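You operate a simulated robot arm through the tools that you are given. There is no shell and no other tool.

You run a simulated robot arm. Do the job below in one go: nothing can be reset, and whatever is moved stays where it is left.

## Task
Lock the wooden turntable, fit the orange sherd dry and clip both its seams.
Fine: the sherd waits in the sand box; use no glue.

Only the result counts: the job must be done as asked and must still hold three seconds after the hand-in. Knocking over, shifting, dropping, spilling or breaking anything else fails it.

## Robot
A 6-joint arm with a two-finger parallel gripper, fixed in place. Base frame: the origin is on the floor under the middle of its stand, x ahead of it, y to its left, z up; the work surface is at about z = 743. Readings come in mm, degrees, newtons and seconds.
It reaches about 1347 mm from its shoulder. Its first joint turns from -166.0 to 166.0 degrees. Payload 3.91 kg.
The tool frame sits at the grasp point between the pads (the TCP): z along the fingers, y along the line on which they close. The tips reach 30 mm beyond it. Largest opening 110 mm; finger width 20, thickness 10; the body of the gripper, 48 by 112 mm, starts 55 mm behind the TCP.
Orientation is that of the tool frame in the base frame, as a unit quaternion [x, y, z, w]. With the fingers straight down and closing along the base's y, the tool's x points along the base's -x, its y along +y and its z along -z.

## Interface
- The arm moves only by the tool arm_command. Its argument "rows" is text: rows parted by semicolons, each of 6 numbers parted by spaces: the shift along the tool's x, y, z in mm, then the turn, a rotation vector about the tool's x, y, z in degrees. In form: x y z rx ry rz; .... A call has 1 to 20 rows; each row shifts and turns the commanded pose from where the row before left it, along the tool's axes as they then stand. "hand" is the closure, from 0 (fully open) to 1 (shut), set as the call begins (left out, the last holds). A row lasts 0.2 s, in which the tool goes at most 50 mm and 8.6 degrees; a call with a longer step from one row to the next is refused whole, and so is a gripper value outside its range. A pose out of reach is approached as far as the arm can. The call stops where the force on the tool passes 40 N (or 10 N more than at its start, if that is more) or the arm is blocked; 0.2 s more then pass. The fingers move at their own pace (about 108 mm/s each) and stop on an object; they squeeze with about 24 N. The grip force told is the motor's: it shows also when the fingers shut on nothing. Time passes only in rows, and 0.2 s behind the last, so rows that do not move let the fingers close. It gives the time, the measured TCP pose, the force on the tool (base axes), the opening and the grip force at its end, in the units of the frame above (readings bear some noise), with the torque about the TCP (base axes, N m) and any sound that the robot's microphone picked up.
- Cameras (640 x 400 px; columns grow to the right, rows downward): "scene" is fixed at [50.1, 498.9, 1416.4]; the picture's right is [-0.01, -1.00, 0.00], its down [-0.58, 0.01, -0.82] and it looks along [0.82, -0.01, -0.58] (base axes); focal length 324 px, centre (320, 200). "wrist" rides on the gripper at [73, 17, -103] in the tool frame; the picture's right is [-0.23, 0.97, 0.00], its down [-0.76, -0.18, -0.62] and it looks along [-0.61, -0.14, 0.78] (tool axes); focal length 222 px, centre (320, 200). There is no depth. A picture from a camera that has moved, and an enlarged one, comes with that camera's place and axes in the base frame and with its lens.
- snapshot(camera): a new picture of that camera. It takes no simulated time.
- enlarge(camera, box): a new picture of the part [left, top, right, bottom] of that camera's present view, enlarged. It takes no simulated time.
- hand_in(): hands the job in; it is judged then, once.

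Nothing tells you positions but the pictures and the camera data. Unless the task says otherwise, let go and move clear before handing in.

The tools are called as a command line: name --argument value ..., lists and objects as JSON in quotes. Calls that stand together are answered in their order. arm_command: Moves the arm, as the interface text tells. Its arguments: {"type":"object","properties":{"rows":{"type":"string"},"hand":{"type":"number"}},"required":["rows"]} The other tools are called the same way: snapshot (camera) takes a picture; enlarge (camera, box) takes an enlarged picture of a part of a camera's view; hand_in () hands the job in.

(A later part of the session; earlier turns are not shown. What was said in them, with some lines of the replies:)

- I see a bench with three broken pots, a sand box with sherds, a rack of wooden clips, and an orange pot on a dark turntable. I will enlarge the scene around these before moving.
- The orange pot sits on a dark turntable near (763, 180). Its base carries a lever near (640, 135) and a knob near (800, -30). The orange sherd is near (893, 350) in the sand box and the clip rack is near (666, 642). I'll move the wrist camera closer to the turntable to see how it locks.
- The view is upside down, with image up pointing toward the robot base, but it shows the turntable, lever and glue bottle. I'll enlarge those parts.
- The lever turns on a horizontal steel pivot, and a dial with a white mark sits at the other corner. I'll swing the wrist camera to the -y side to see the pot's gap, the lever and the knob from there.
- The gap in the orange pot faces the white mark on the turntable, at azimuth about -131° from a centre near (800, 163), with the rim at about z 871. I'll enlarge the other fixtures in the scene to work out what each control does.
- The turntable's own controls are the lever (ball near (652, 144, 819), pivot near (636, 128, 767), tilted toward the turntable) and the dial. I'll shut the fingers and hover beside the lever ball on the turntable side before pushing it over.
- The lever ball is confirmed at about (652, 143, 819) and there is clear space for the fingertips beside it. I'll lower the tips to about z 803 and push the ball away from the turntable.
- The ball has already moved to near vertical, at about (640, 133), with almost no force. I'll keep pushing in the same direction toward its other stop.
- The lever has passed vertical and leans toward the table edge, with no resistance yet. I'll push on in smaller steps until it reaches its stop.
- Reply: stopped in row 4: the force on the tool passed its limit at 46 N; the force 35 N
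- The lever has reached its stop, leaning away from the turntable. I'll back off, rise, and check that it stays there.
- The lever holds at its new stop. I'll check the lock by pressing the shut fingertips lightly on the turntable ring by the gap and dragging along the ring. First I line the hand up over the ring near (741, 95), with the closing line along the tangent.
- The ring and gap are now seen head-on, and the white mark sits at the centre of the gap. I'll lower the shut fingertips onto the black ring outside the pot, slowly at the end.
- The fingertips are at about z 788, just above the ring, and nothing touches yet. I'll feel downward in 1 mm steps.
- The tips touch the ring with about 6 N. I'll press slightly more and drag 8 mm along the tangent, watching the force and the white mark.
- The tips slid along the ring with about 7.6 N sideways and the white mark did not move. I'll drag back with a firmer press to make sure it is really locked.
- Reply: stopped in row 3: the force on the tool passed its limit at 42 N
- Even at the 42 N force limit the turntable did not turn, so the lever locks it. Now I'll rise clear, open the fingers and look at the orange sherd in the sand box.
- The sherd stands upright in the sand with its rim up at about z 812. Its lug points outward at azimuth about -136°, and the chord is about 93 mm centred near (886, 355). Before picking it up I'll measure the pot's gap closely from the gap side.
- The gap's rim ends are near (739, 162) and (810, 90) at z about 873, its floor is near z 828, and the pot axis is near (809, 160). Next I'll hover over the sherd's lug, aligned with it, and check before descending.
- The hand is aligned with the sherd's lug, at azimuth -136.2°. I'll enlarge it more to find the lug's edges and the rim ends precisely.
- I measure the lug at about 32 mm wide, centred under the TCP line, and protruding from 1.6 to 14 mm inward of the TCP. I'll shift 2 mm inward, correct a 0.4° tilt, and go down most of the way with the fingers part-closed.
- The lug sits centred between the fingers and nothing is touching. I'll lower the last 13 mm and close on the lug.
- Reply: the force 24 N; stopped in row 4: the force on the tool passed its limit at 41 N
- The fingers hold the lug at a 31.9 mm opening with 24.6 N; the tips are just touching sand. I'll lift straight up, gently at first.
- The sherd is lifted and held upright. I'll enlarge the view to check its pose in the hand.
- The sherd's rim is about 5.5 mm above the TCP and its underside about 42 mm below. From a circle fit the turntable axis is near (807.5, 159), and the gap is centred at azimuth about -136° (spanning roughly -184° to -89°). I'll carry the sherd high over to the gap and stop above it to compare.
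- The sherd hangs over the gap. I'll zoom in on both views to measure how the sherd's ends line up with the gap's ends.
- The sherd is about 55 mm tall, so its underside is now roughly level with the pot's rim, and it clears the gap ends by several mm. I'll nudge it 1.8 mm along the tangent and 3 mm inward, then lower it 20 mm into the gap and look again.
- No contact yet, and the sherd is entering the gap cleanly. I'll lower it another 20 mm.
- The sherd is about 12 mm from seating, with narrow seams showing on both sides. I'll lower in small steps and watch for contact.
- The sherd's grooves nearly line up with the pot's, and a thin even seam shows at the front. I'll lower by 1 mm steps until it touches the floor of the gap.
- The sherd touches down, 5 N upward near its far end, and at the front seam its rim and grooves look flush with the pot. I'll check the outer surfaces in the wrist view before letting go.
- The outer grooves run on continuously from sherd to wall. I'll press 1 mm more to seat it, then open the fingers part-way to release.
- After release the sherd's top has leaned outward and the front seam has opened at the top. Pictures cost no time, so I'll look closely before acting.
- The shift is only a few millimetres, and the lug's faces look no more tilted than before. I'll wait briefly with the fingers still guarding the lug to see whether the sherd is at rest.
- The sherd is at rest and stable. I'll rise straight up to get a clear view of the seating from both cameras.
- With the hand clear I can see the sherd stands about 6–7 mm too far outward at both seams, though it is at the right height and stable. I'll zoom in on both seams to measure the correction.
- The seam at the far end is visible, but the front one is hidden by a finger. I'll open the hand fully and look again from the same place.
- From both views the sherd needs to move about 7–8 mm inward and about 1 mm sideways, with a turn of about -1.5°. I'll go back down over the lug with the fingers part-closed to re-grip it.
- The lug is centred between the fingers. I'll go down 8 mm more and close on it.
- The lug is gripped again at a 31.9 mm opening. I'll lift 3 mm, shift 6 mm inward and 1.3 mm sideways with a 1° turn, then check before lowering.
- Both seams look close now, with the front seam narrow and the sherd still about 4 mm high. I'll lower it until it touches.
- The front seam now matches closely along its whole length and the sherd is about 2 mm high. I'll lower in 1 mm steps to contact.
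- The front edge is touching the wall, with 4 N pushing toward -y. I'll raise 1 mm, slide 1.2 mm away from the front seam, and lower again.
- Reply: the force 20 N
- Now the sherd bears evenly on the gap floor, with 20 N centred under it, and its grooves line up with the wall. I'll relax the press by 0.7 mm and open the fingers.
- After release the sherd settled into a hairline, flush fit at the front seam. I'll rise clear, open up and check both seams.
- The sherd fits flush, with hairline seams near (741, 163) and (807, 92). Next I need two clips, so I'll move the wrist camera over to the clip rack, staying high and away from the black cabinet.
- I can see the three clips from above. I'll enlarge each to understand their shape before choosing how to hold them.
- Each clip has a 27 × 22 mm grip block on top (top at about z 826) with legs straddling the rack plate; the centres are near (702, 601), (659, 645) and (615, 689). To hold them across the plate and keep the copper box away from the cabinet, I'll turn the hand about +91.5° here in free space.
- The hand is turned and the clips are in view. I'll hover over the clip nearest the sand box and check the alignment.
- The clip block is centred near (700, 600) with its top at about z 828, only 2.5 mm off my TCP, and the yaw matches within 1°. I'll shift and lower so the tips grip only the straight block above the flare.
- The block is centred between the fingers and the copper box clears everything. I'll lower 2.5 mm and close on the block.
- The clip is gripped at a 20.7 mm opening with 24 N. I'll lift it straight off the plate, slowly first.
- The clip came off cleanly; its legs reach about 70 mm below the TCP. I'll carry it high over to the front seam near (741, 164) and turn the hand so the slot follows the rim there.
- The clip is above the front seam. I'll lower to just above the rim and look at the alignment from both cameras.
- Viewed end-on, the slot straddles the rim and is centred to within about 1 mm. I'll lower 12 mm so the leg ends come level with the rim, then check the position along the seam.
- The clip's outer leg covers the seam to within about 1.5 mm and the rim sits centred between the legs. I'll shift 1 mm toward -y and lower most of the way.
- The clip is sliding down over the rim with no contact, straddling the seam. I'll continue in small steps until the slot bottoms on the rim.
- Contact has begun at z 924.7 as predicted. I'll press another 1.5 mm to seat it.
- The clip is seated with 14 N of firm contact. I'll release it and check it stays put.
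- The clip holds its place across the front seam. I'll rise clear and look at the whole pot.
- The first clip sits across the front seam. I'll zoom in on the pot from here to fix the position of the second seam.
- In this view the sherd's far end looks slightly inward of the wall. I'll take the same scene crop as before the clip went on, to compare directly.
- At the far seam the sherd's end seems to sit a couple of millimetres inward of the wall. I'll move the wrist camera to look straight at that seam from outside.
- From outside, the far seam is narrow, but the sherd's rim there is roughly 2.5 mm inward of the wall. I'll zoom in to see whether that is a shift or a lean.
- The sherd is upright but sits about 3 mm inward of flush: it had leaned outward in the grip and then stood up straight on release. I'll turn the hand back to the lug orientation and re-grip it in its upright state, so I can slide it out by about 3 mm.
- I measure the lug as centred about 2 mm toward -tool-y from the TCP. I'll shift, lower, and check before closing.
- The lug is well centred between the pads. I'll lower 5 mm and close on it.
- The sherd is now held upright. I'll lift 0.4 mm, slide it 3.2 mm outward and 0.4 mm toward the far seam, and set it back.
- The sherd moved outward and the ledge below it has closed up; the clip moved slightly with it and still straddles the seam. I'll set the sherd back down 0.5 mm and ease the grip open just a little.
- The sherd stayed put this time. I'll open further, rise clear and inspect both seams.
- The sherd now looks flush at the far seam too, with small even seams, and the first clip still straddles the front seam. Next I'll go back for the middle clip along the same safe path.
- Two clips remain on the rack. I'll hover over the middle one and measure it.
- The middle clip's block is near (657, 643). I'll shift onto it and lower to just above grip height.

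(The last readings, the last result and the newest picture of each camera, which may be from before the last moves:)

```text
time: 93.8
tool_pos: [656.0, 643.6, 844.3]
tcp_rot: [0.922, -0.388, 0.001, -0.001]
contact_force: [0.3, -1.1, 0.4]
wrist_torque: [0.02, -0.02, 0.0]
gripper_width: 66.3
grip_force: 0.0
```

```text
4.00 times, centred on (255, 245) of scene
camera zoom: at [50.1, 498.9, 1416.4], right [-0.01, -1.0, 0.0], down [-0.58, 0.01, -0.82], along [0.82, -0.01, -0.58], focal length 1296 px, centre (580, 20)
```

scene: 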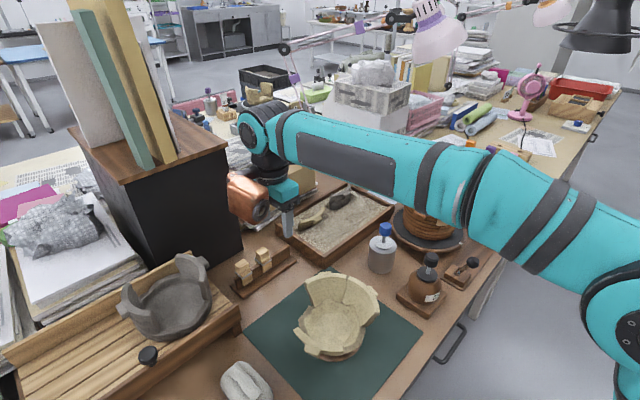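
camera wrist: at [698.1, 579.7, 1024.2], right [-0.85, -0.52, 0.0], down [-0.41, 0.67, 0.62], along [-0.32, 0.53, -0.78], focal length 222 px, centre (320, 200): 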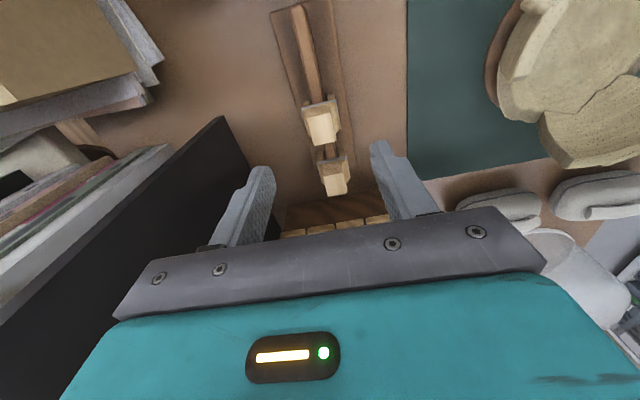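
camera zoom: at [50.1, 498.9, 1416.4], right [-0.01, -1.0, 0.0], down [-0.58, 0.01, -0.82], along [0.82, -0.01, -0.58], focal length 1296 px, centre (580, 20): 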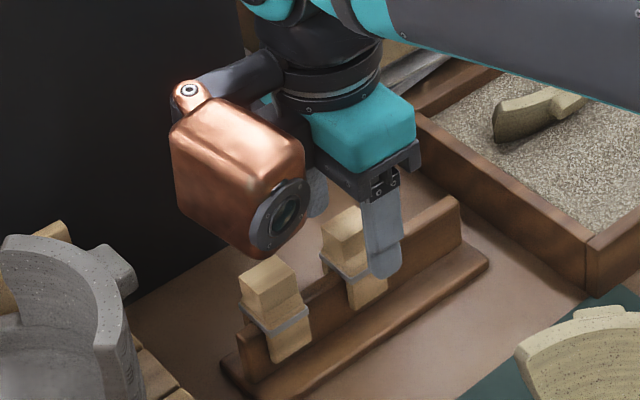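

The block is about 2.5 mm along the plate and 0.5 mm across from the TCP. I'll correct that, lower 3 mm and close.

arm_command --rows "2.5 -0.5 1.5 0 0 0;0 0 1.5 0 0 0;0 0 0 0 0 0"

arm_command --rows "0 0 0 0 0 0;0 0 0 0 0 0;0 0 0 0 0 0;0 0 0 0 0 0" --hand 1

enlarge --camera "wrist" --box '[230, 100, 410, 230]'

enlarge --camera "scene" --box '[235, 220, 295, 275]'

```text
time: 94.6
tool_pos: [658.6, 641.7, 841.4]
tcp_rot: [0.922, -0.388, 0.001, 0.0]
contact_force: [-0.8, -0.2, -0.7]
wrist_torque: [0.0, 0.04, -0.01]
gripper_width: 65.9
grip_force: 0.0
```

```text
time: 95.6
tool_pos: [658.8, 639.9, 841.7]
tcp_rot: [0.922, -0.387, 0.001, 0.0]
contact_force: [1.1, 0.3, 0.3]
wrist_torque: [0.03, -0.02, -0.01]
gripper_width: 20.5
grip_force: 23.9
```

```text
3.08 times, centred on (320, 165) of wrist
camera zoom: at [696.7, 577.7, 945.3], right [-0.85, -0.52, 0.0], down [-0.41, 0.67, 0.62], along [-0.32, 0.53, -0.78], focal length 684 px, centre (320, 308)
```

zoom: 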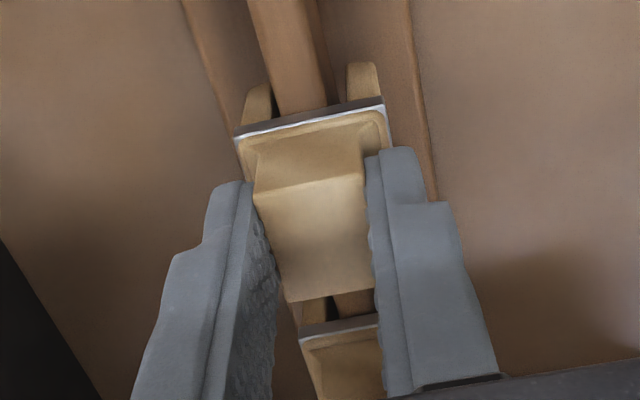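

```text
7.27 times, centred on (265, 248) of scene
camera zoom: at [50.1, 498.9, 1416.4], right [-0.01, -1.0, 0.0], down [-0.58, 0.01, -0.82], along [0.82, -0.01, -0.58], focal length 2356 px, centre (720, -146)
```

zoom: 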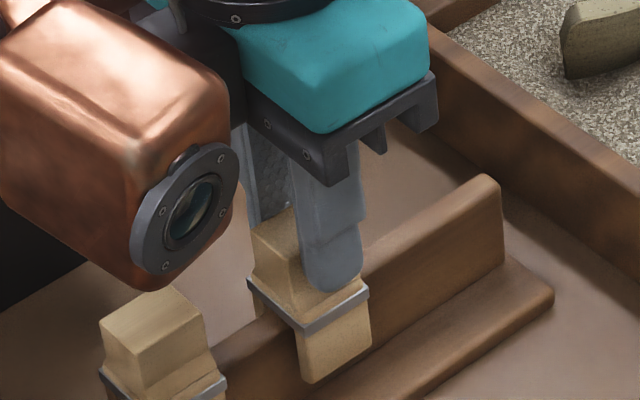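

The second clip is gripped at 20.5 mm. I'll lift it off the plate and check.

arm_command --rows "0 0 -2 0 0 0;0 0 -3 0 0 0;0 0 -5 0 0 0;0 0 -10 0 0 0;0 0 -30 0 0 0;0 0 -50 0 0 0;0 0 -50 0 0 0;0 0 -10 0 0 0;0 0 0 0 0 0"

enlarge --camera "scene" --box '[215, 170, 315, 290]'

enlarge --camera "wrist" --box '[230, 100, 410, 230]'

```text
time: 97.6
tool_pos: [657.2, 643.4, 1001.1]
tcp_rot: [0.922, -0.388, 0.001, -0.001]
contact_force: [-1.0, 1.0, -0.1]
wrist_torque: [0.0, 0.03, 0.02]
gripper_width: 20.9
grip_force: 24.5
```

```text
3.33 times, centred on (265, 230) of scene
camera zoom: at [50.1, 498.9, 1416.4], right [-0.01, -1.0, 0.0], down [-0.58, 0.01, -0.82], along [0.82, -0.01, -0.58], focal length 1080 px, centre (503, 100)
```

zoom: 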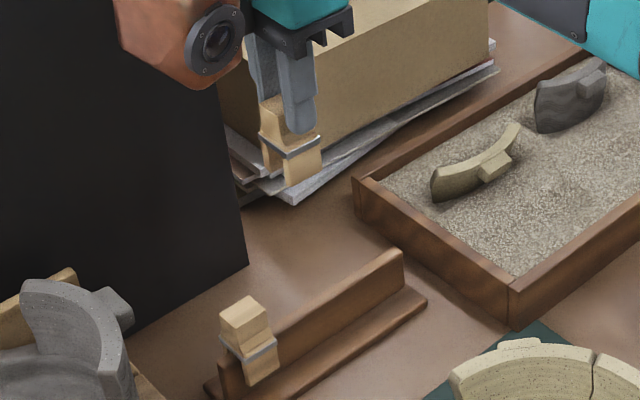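

```text
3.08 times, centred on (320, 165) of wrist
camera zoom: at [696.4, 579.3, 1104.9], right [-0.85, -0.52, 0.0], down [-0.41, 0.67, 0.62], along [-0.32, 0.53, -0.78], focal length 684 px, centre (320, 308)
```

zoom: 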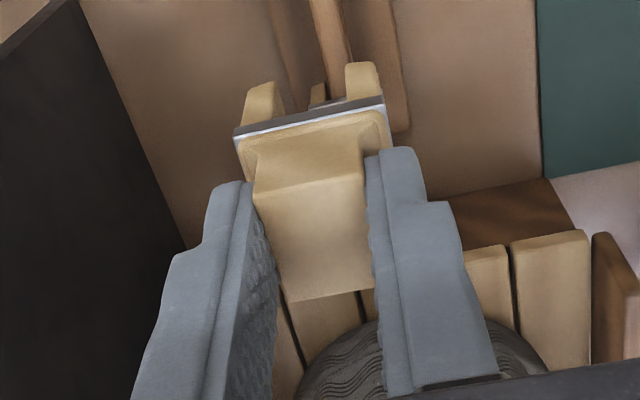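

The second clip is free. I'll carry it high to the far seam near (806, 93) and turn the hand so the slot follows the rim there.

arm_command --rows "38.2 21.4 0 0 0 0;38.2 21.4 0 0 0 0;38.2 21.4 0 0 0 0;38.2 21.4 0 0 0 0;38.2 21.4 0 0 0 0;38.2 21.4 0 0 0 0;38.2 21.4 0 0 0 0;38.2 21.4 0 0 0 0;38.2 21.4 0 0 0 0;38.2 21.4 0 0 0 0;38.2 21.4 0 0 0 0;38.2 21.4 0 0 0 0;38.2 21.4 0 0 0 0;0 0 0 0 0 -7.37;0 0 0 0 0 -7.37;0 0 0 0 0 -7.37;0 0 0 0 0 -7.37;0 0 0 0 0 -7.37;0 0 0 0 0 -7.37;0 0 0 0 0 0"

snapshot --camera "wrist"

enlarge --camera "scene" --box '[390, 90, 510, 240]'

```text
time: 101.8
tool_pos: [807.1, 91.9, 1001.8]
tcp_rot: [1.0, -0.011, 0.001, 0.001]
contact_force: [-0.4, -1.0, -0.2]
wrist_torque: [-0.02, -0.02, 0.0]
gripper_width: 20.8
grip_force: 24.1
```

```text
taken
camera wrist: at [878.9, 72.7, 1106.1], right [-0.25, -0.97, 0.0], down [-0.76, 0.19, 0.62], along [-0.6, 0.16, -0.78], focal length 222 px, centre (320, 200)
```

wrist: 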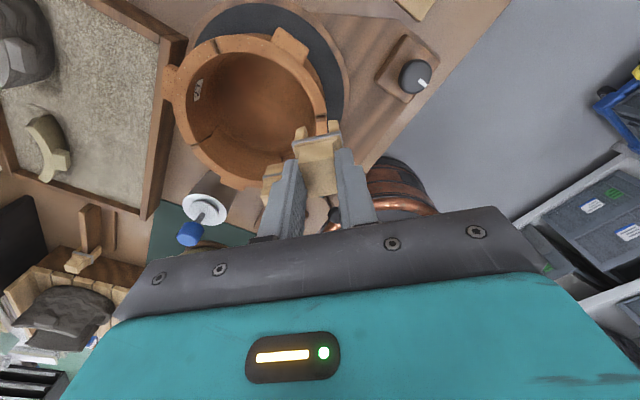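

```text
2.67 times, centred on (450, 165) of scene
camera zoom: at [50.1, 498.9, 1416.4], right [-0.01, -1.0, 0.0], down [-0.58, 0.01, -0.82], along [0.82, -0.01, -0.58], focal length 864 px, centre (-27, 293)
```

zoom: 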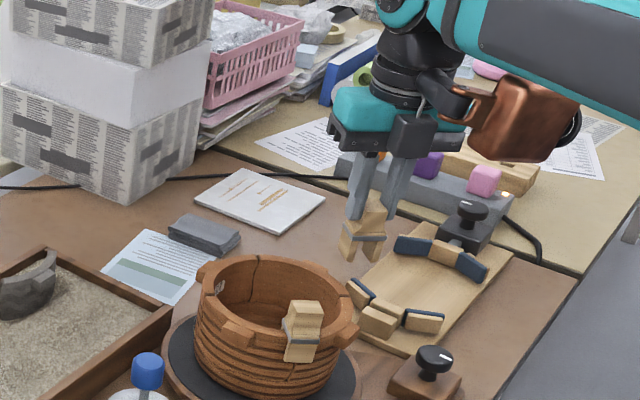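

The clip hangs above the far seam, seen end-on from the +x side. I'll lower 40 mm and check the alignment.

arm_command --rows "0 0 20 0 0 0;0 0 20 0 0 0;0 0 0 0 0 0"

enlarge --camera "wrist" --box '[240, 90, 400, 210]'

enlarge --camera "scene" --box '[430, 150, 500, 220]'

enlarge --camera "scene" --box '[450, 175, 485, 210]'

```text
time: 102.6
tool_pos: [805.9, 91.5, 960.7]
tcp_rot: [1.0, -0.012, 0.001, 0.0]
contact_force: [-0.7, 0.1, 0.4]
wrist_torque: [-0.01, -0.02, -0.02]
gripper_width: 20.7
grip_force: 23.8
```

```text
3.33 times, centred on (320, 150) of wrist
camera zoom: at [878.8, 72.3, 1065.3], right [-0.25, -0.97, 0.0], down [-0.76, 0.2, 0.62], along [-0.6, 0.16, -0.78], focal length 740 px, centre (320, 367)
```

zoom: 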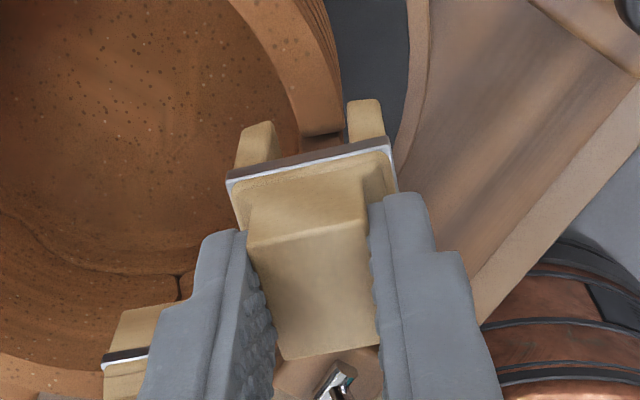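

```text
5.71 times, centred on (465, 185) of scene
camera zoom: at [50.1, 498.9, 1416.4], right [-0.01, -1.0, 0.0], down [-0.58, 0.01, -0.82], along [0.82, -0.01, -0.58], focal length 1851 px, centre (-509, 286)
```

zoom: 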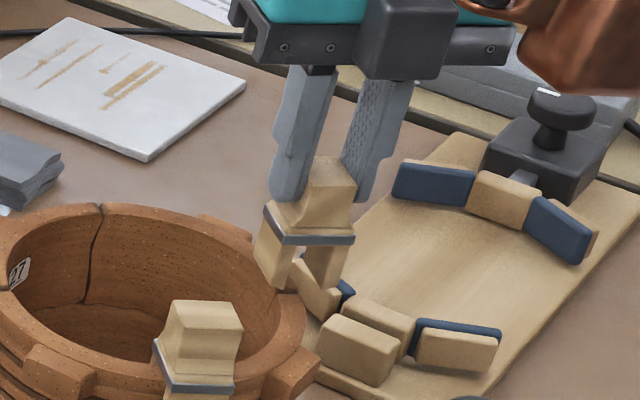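

```text
11.43 times, centred on (468, 192) of scene
camera zoom: at [50.1, 498.9, 1416.4], right [-0.01, -1.0, 0.0], down [-0.58, 0.01, -0.82], along [0.82, -0.01, -0.58], focal length 3702 px, centre (-1366, 286)
```

zoom: 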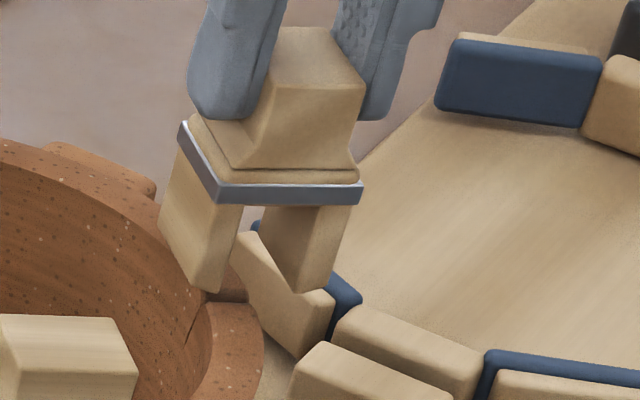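

The rim and seam line up under the slot to within about 1 mm. I'll lower 12 mm so the legs come level with the rim and look again.

arm_command --rows "0 0 4 0 0 0;0 0 4 0 0 0;0 0 4 0 0 0;0 0 0 0 0 0"

enlarge --camera "wrist" --box '[260, 80, 380, 180]'

enlarge --camera "scene" --box '[450, 175, 485, 210]'

```text
time: 103.6
tool_pos: [806.8, 90.4, 948.2]
tcp_rot: [1.0, -0.012, 0.0, 0.001]
contact_force: [0.4, -0.5, -0.7]
wrist_torque: [-0.01, -0.01, 0.0]
gripper_width: 21.0
grip_force: 23.9
```

```text
4.00 times, centred on (320, 130) of wrist
camera zoom: at [878.0, 72.8, 1053.8], right [-0.25, -0.97, 0.0], down [-0.76, 0.2, 0.62], along [-0.6, 0.16, -0.78], focal length 888 px, centre (320, 480)
```

zoom: 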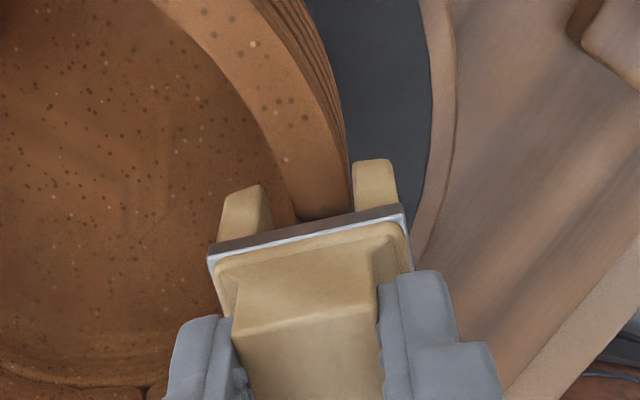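

```text
11.43 times, centred on (468, 192) of scene
camera zoom: at [50.1, 498.9, 1416.4], right [-0.01, -1.0, 0.0], down [-0.58, 0.01, -0.82], along [0.82, -0.01, -0.58], focal length 3702 px, centre (-1366, 286)
```

zoom: 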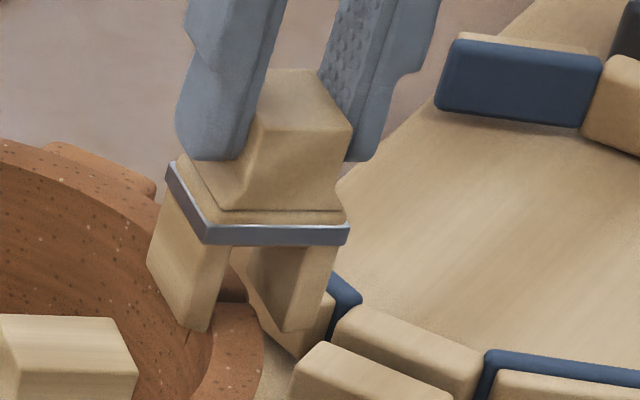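

The clip is well placed; I'll shift it 1 mm outward to centre the slot and lower it most of the way.

arm_command --rows "0 1 4 0 0 0;0 0 4 0 0 0;0 0 4 0 0 0;0 0 4 0 0 0;0 0 0 0 0 0"

enlarge --camera "wrist" --box '[260, 80, 380, 180]'

enlarge --camera "scene" --box '[450, 180, 485, 215]'

```text
time: 104.8
tool_pos: [807.0, 90.7, 933.8]
tcp_rot: [1.0, -0.012, 0.001, 0.0]
contact_force: [0.0, 0.7, 0.2]
wrist_torque: [0.01, 0.02, 0.01]
gripper_width: 20.9
grip_force: 24.1
```

```text
4.00 times, centred on (320, 130) of wrist
camera zoom: at [878.7, 71.8, 1038.0], right [-0.25, -0.97, 0.0], down [-0.76, 0.2, 0.62], along [-0.6, 0.16, -0.78], focal length 888 px, centre (320, 480)
```

zoom: 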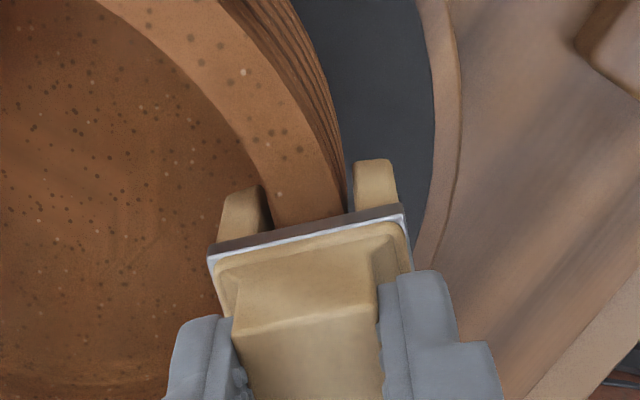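

```text
11.43 times, centred on (468, 198) of scene
camera zoom: at [50.1, 498.9, 1416.4], right [-0.01, -1.0, 0.0], down [-0.58, 0.01, -0.82], along [0.82, -0.01, -0.58], focal length 3702 px, centre (-1366, 229)
```

zoom: 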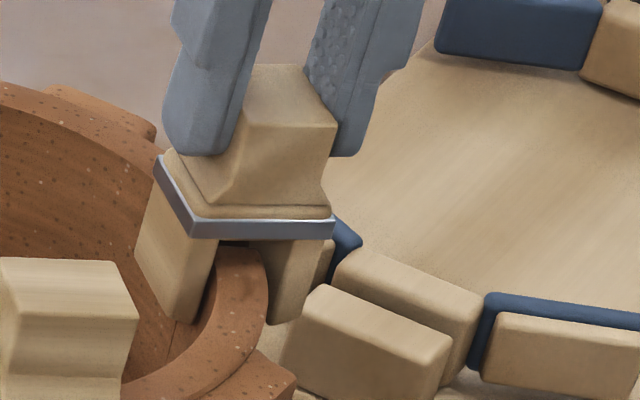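

The legs straddle the rim cleanly on both sides. I'll lower in small steps to contact.

arm_command --rows "0 0 2 0 0 0;0 0 2 0 0 0;0 0 2 0 0 0;0 0 1 0 0 0;0 0 0 0 0 0"

enlarge --camera "scene" --box '[450, 180, 485, 215]'

```text
time: 106.0
tool_pos: [805.9, 90.6, 925.7]
tcp_rot: [1.0, -0.013, 0.001, 0.0]
contact_force: [-0.2, -0.1, -0.7]
wrist_torque: [-0.03, 0.04, 0.01]
gripper_width: 20.8
grip_force: 23.8
```

```text
11.43 times, centred on (468, 198) of scene
camera zoom: at [50.1, 498.9, 1416.4], right [-0.01, -1.0, 0.0], down [-0.58, 0.01, -0.82], along [0.82, -0.01, -0.58], focal length 3702 px, centre (-1366, 229)
```

zoom: 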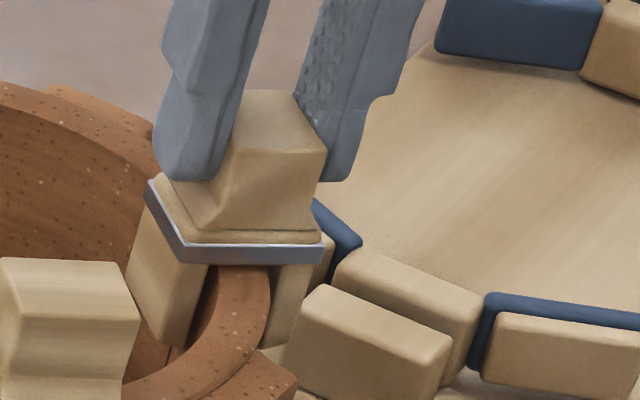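

arm_command --rows "0 0 1 0 0 0;0 0 1 0 0 0;0 0 0 0 0 0"

enlarge --camera "wrist" --box '[260, 80, 380, 180]'

```text
time: 106.8
tool_pos: [806.6, 91.5, 925.5]
tcp_rot: [1.0, -0.013, 0.001, 0.0]
contact_force: [3.1, 1.0, 12.0]
wrist_torque: [0.0, -0.09, 0.0]
gripper_width: 20.6
grip_force: 23.8
```

```text
4.00 times, centred on (320, 130) of wrist
camera zoom: at [877.9, 72.4, 1029.6], right [-0.25, -0.97, 0.0], down [-0.76, 0.2, 0.62], along [-0.6, 0.16, -0.78], focal length 888 px, centre (320, 480)
```

zoom: 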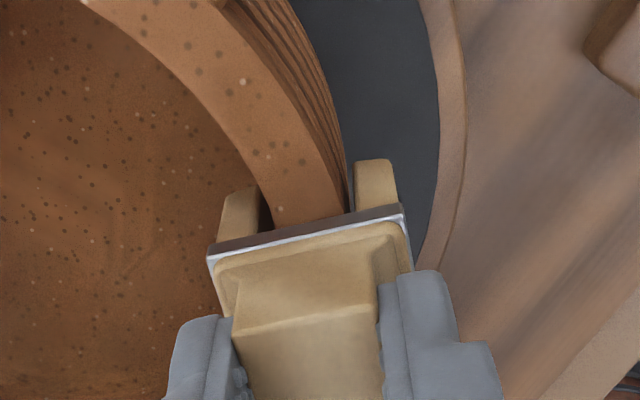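

The second clip is bottomed on the rim with 12 N. I'll ease off slightly and release it.

arm_command --rows "0 0 -0.7 0 0 0;0 0 0 0 0 0"

arm_command --rows "0 0 0 0 0 0;0 0 0 0 0 0;0 0 0 0 0 0" --hand 0.5

enlarge --camera "wrist" --box '[250, 80, 390, 190]'

enlarge --camera "scene" --box '[430, 175, 490, 225]'

```text
time: 107.4
tool_pos: [806.3, 91.8, 925.0]
tcp_rot: [1.0, -0.012, 0.001, 0.0]
contact_force: [0.4, -0.2, 5.6]
wrist_torque: [0.04, -0.06, 0.0]
gripper_width: 21.0
grip_force: 23.9
```

```text
time: 108.2
tool_pos: [806.7, 91.0, 924.3]
tcp_rot: [1.0, -0.012, 0.001, 0.0]
contact_force: [0.0, 0.6, -0.7]
wrist_torque: [0.02, 0.01, -0.01]
gripper_width: 54.8
grip_force: 0.0
```

```text
3.64 times, centred on (320, 135) of wrist
camera zoom: at [878.1, 72.3, 1029.4], right [-0.25, -0.97, 0.0], down [-0.76, 0.2, 0.62], along [-0.6, 0.16, -0.78], focal length 808 px, centre (320, 436)
```

zoom: 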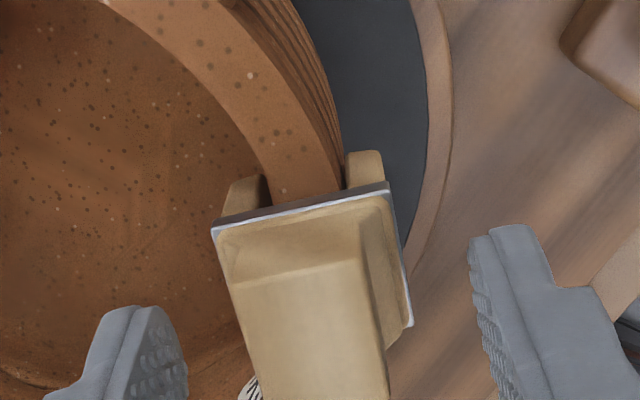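

```text
8.00 times, centred on (460, 200) of scene
camera zoom: at [50.1, 498.9, 1416.4], right [-0.01, -1.0, 0.0], down [-0.58, 0.01, -0.82], along [0.82, -0.01, -0.58], focal length 2591 px, centre (-800, 200)
```

zoom: 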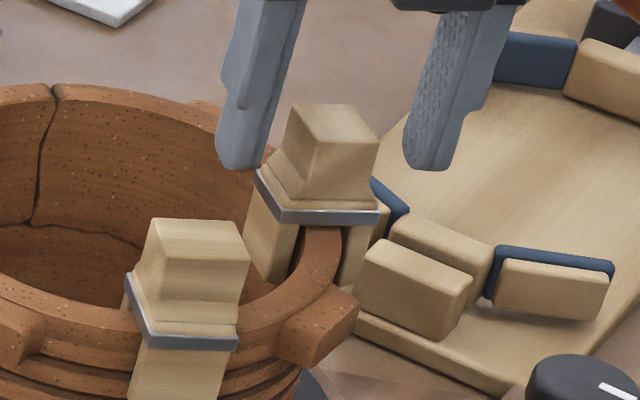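

Both clips are on. I'll rise straight up and inspect everything.

arm_command --rows "0 0 -10 0 0 0;0 0 -20 0 0 0;0 0 -30 0 0 0;0 0 -40 0 0 0;0 0 -30 0 0 0;0 0 0 0 0 0"

snapshot --camera "wrist"

snapshot --camera "scene"

enlarge --camera "scene" --box '[390, 170, 490, 250]'

enlarge --camera "scene" --box '[430, 185, 480, 235]'

```text
time: 109.6
tool_pos: [805.4, 90.1, 1056.6]
tcp_rot: [1.0, -0.012, 0.001, 0.0]
contact_force: [-0.5, 1.1, 0.1]
wrist_torque: [0.02, -0.03, -0.04]
gripper_width: 54.7
grip_force: 0.1
```

```text
taken
camera wrist: at [878.5, 71.8, 1160.7], right [-0.25, -0.97, 0.0], down [-0.76, 0.2, 0.62], along [-0.6, 0.16, -0.78], focal length 222 px, centre (320, 200)
```

wrist: 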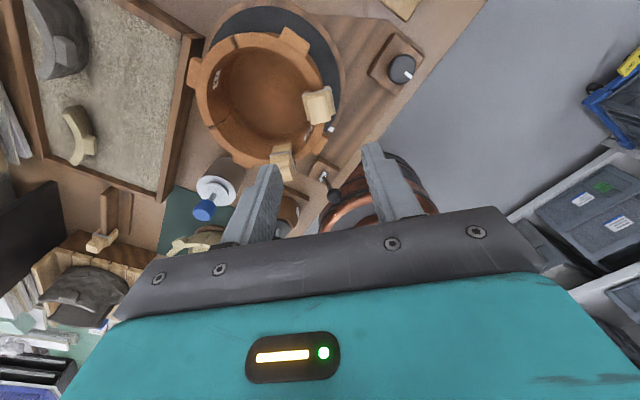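

```text
taken
```

scene: 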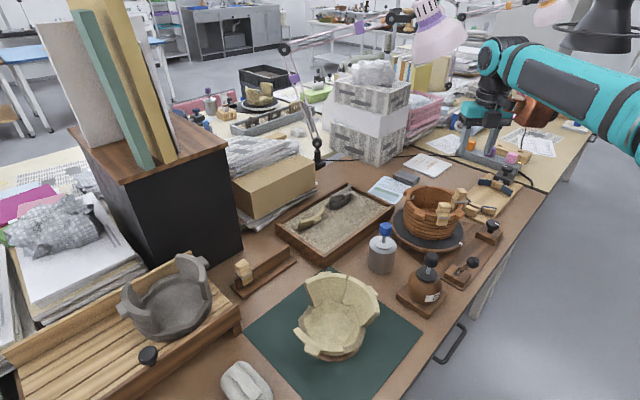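

```text
5.00 times, centred on (440, 210) of scene
camera zoom: at [50.1, 498.9, 1416.4], right [-0.01, -1.0, 0.0], down [-0.58, 0.01, -0.82], along [0.82, -0.01, -0.58], focal length 1620 px, centre (-280, 150)
```

zoom: 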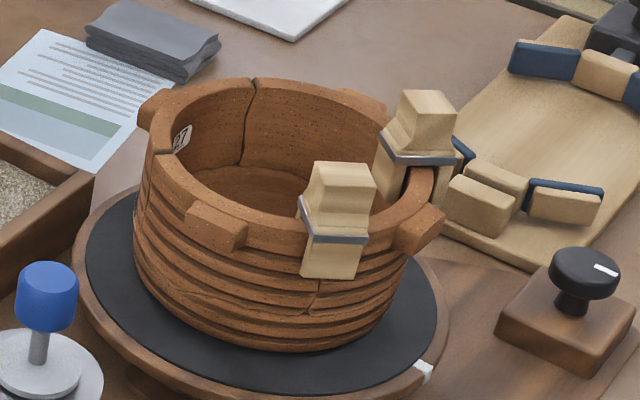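

```text
8.00 times, centred on (455, 210) of scene
camera zoom: at [50.1, 498.9, 1416.4], right [-0.01, -1.0, 0.0], down [-0.58, 0.01, -0.82], along [0.82, -0.01, -0.58], focal length 2591 px, centre (-760, 120)
```

zoom: 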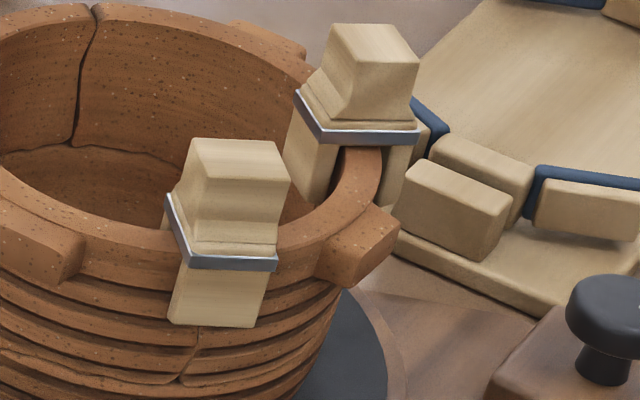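

The scene looks right: lever still thrown, sherd in, and two clips across its seams. I'll zoom in with the wrist camera to check the seams under the clips.

enlarge --camera "wrist" --box '[190, 20, 350, 180]'

enlarge --camera "wrist" --box '[270, 70, 350, 140]'

enlarge --camera "wrist" --box '[240, 120, 320, 190]'

enlarge --camera "scene" --box '[430, 240, 510, 300]'

```text
2.50 times, centred on (270, 100) of wrist
camera zoom: at [878.5, 71.8, 1160.7], right [-0.25, -0.97, 0.0], down [-0.76, 0.2, 0.62], along [-0.6, 0.16, -0.78], focal length 555 px, centre (445, 450)
```

zoom: 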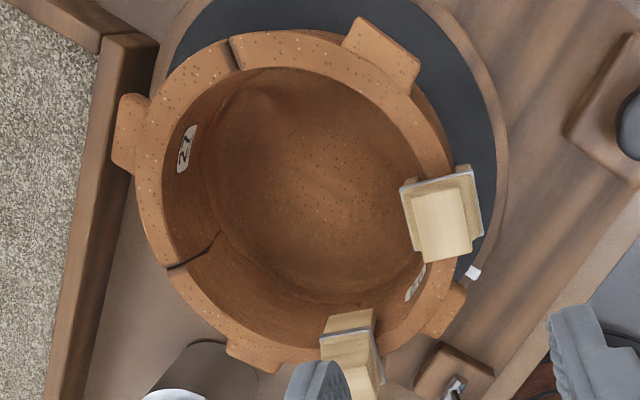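

```text
5.71 times, centred on (310, 105) of wrist
camera zoom: at [878.5, 71.8, 1160.7], right [-0.25, -0.97, 0.0], down [-0.76, 0.2, 0.62], along [-0.6, 0.16, -0.78], focal length 1269 px, centre (377, 743)
```

zoom: 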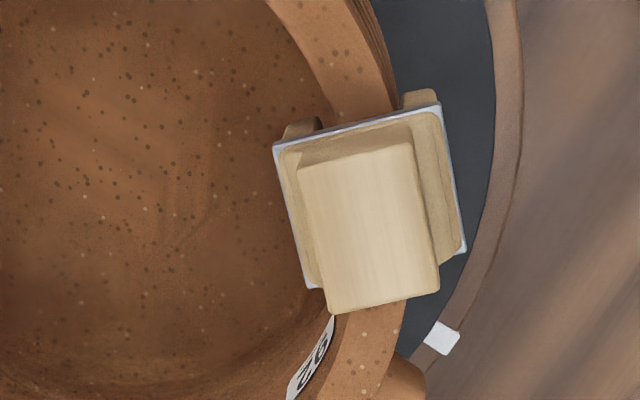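

```text
5.71 times, centred on (280, 155) of wrist
camera zoom: at [878.5, 71.8, 1160.7], right [-0.25, -0.97, 0.0], down [-0.76, 0.2, 0.62], along [-0.6, 0.16, -0.78], focal length 1269 px, centre (549, 457)
```

zoom: 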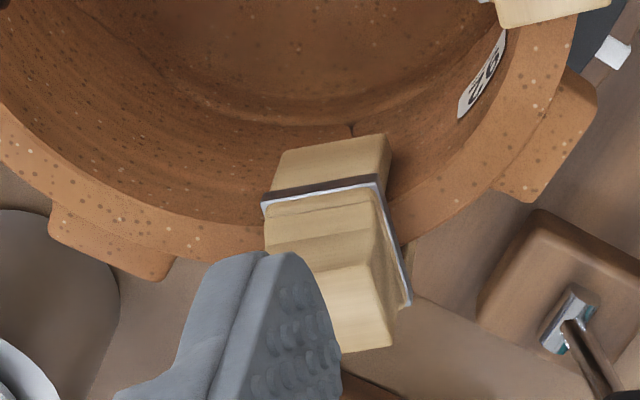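

```text
6.67 times, centred on (470, 270) of scene
camera zoom: at [50.1, 498.9, 1416.4], right [-0.01, -1.0, 0.0], down [-0.58, 0.01, -0.82], along [0.82, -0.01, -0.58], focal length 2159 px, centre (-680, -267)
```

zoom: 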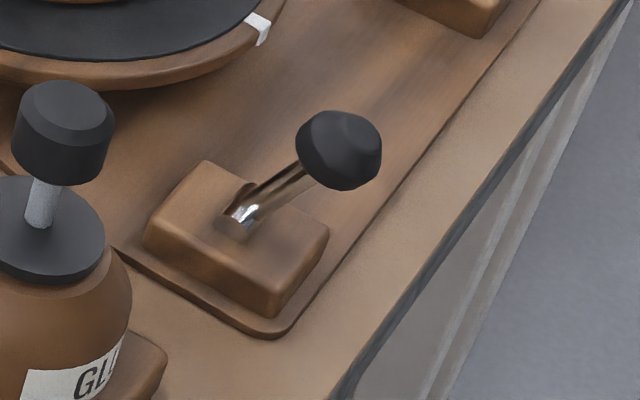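

Both clips hug the rim and the lever is still thrown. For a last check of the fit from outside, I'll turn the hand back to face the sherd and step back from the pot.

arm_command --rows "0 0 0 0 0 8.48;0 0 0 0 0 8.48;0 0 0 0 0 8.48;0 0 0 0 0 8.48;0 0 0 0 0 8.48;0 0 0 0 0 8.48;0 0 0 0 0 8.48;0 0 0 0 0 8.48;0 0 0 0 0 8.48;0 0 0 0 0 8.48;0 0 0 0 0 8.48;0 0 0 0 0 8.48;0 0 0 0 0 8.48;0 0 0 0 0 8.48;0 0 0 0 0 8.48;0 0 0 0 0 8.48" --hand 0

arm_command --rows "30 30 15 0 0 0;30 20 15 0 0 0;30 10 15 0 0 0;0 0 0 0 0 0"

snapshot --camera "wrist"

enlarge --camera "wrist" --box '[250, 110, 410, 220]'

```text
time: 113.0
tool_pos: [806.9, 90.6, 1054.7]
tcp_rot: [-0.365, 0.931, 0.0, 0.002]
contact_force: [-0.6, -0.4, 0.8]
wrist_torque: [0.02, 0.0, 0.0]
gripper_width: 110.0
grip_force: 0.0
```

```text
time: 114.0
tool_pos: [699.6, 74.1, 1010.2]
tcp_rot: [-0.367, 0.93, 0.0, 0.001]
contact_force: [-0.4, 0.2, -0.5]
wrist_torque: [0.01, -0.01, 0.0]
gripper_width: 109.9
grip_force: 0.0
```

```text
taken
camera wrist: at [634.6, 36.5, 1114.1], right [-0.5, 0.87, 0.0], down [0.68, 0.39, 0.62], along [0.54, 0.31, -0.78], focal length 222 px, centre (320, 200)
```

wrist: 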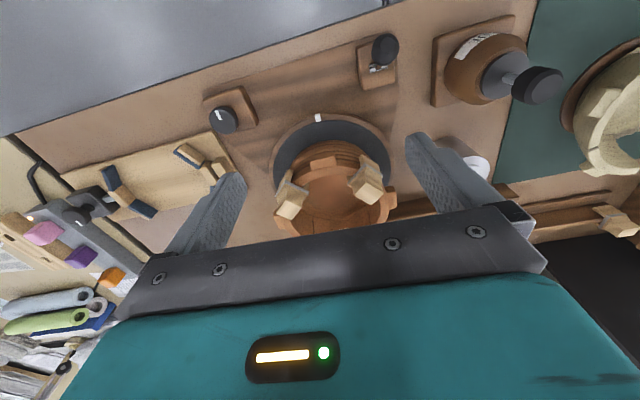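

```text
3.64 times, centred on (330, 165) of wrist
camera zoom: at [634.6, 36.5, 1114.1], right [-0.5, 0.87, 0.0], down [0.68, 0.39, 0.62], along [0.54, 0.31, -0.78], focal length 808 px, centre (284, 327)
```

zoom: 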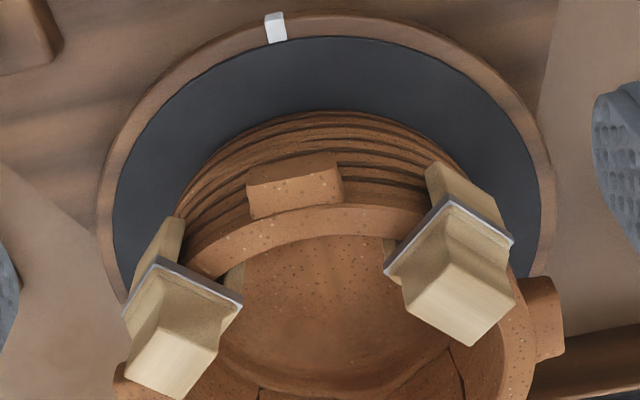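

Both clips sit across the sherd's two ends. I'll enlarge once more on each side to confirm the seams lie under the clips.

enlarge --camera "wrist" --box '[270, 140, 350, 220]'

enlarge --camera "wrist" --box '[330, 130, 400, 210]'

enlarge --camera "scene" --box '[430, 185, 480, 235]'

```text
5.00 times, centred on (310, 180) of wrist
camera zoom: at [634.6, 36.5, 1114.1], right [-0.5, 0.87, 0.0], down [0.68, 0.39, 0.62], along [0.54, 0.31, -0.78], focal length 1111 px, centre (370, 300)
```

zoom: 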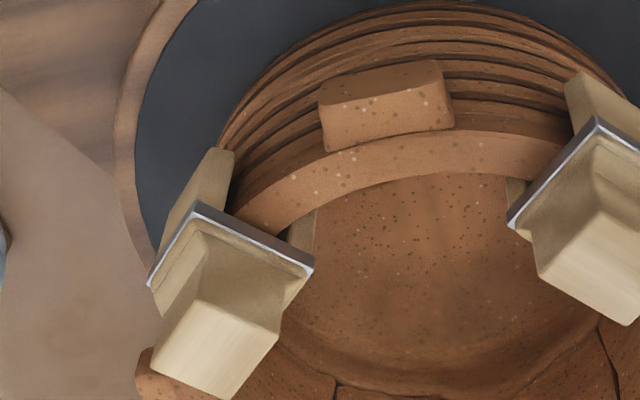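

```text
5.00 times, centred on (365, 170) of wrist
camera zoom: at [634.6, 36.5, 1114.1], right [-0.5, 0.87, 0.0], down [0.68, 0.39, 0.62], along [0.54, 0.31, -0.78], focal length 1111 px, centre (95, 350)
```

zoom: 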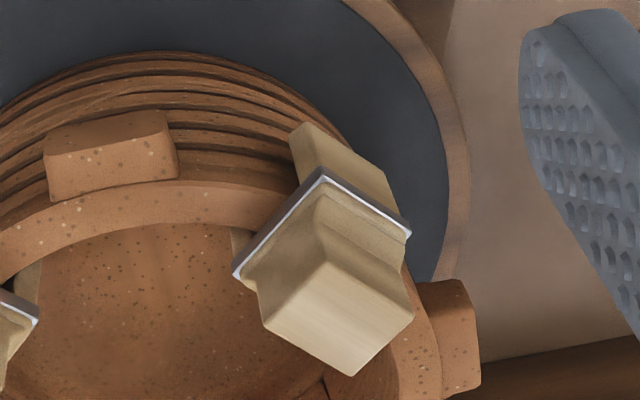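

```text
8.00 times, centred on (455, 210) of scene
camera zoom: at [50.1, 498.9, 1416.4], right [-0.01, -1.0, 0.0], down [-0.58, 0.01, -0.82], along [0.82, -0.01, -0.58], focal length 2591 px, centre (-760, 120)
```

zoom: 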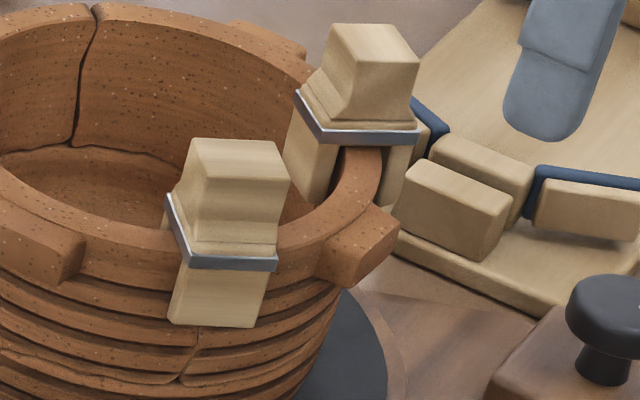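

The turntable is locked by its lever. The orange sherd stands flush in the gap without glue, and a clip straddles each of its two seams. The hand is open and clear and nothing else has moved, so I'll hand in the job.

hand_in

```text
The job is handed in.
```

I locked the turntable, fitted the orange sherd dry in the pot's gap and clipped both its seams. I then handed the job in; no verdict came back.

- **Lock:** I threw the lever to its far stop. With the fingertips pressed on the ring and dragged sideways, up to 42 N in total, the white mark did not move. I never tested the turntable unlocked for comparison.
- **Sherd:** On first release it stood about 7 mm too far out. A re-fit left it about 3 mm too far in, so I gripped it again and slid it out. In the last views it looks flush, to about 1 mm at the seam on the far side. Each seam still has a gap of about 2–3 mm.
- **Clips:** Two of the three clips from the rack are on, one across each seam. The front clip slid a little with the sherd during that last correction, so it sits roughly 3–4 mm off the centre of its seam but still spans both sides. I could not see the far seam under its clip; its position comes from measurement.

I saw nothing else shifted, dropped or knocked over, and the arm was open and clear of the pot at hand-in.
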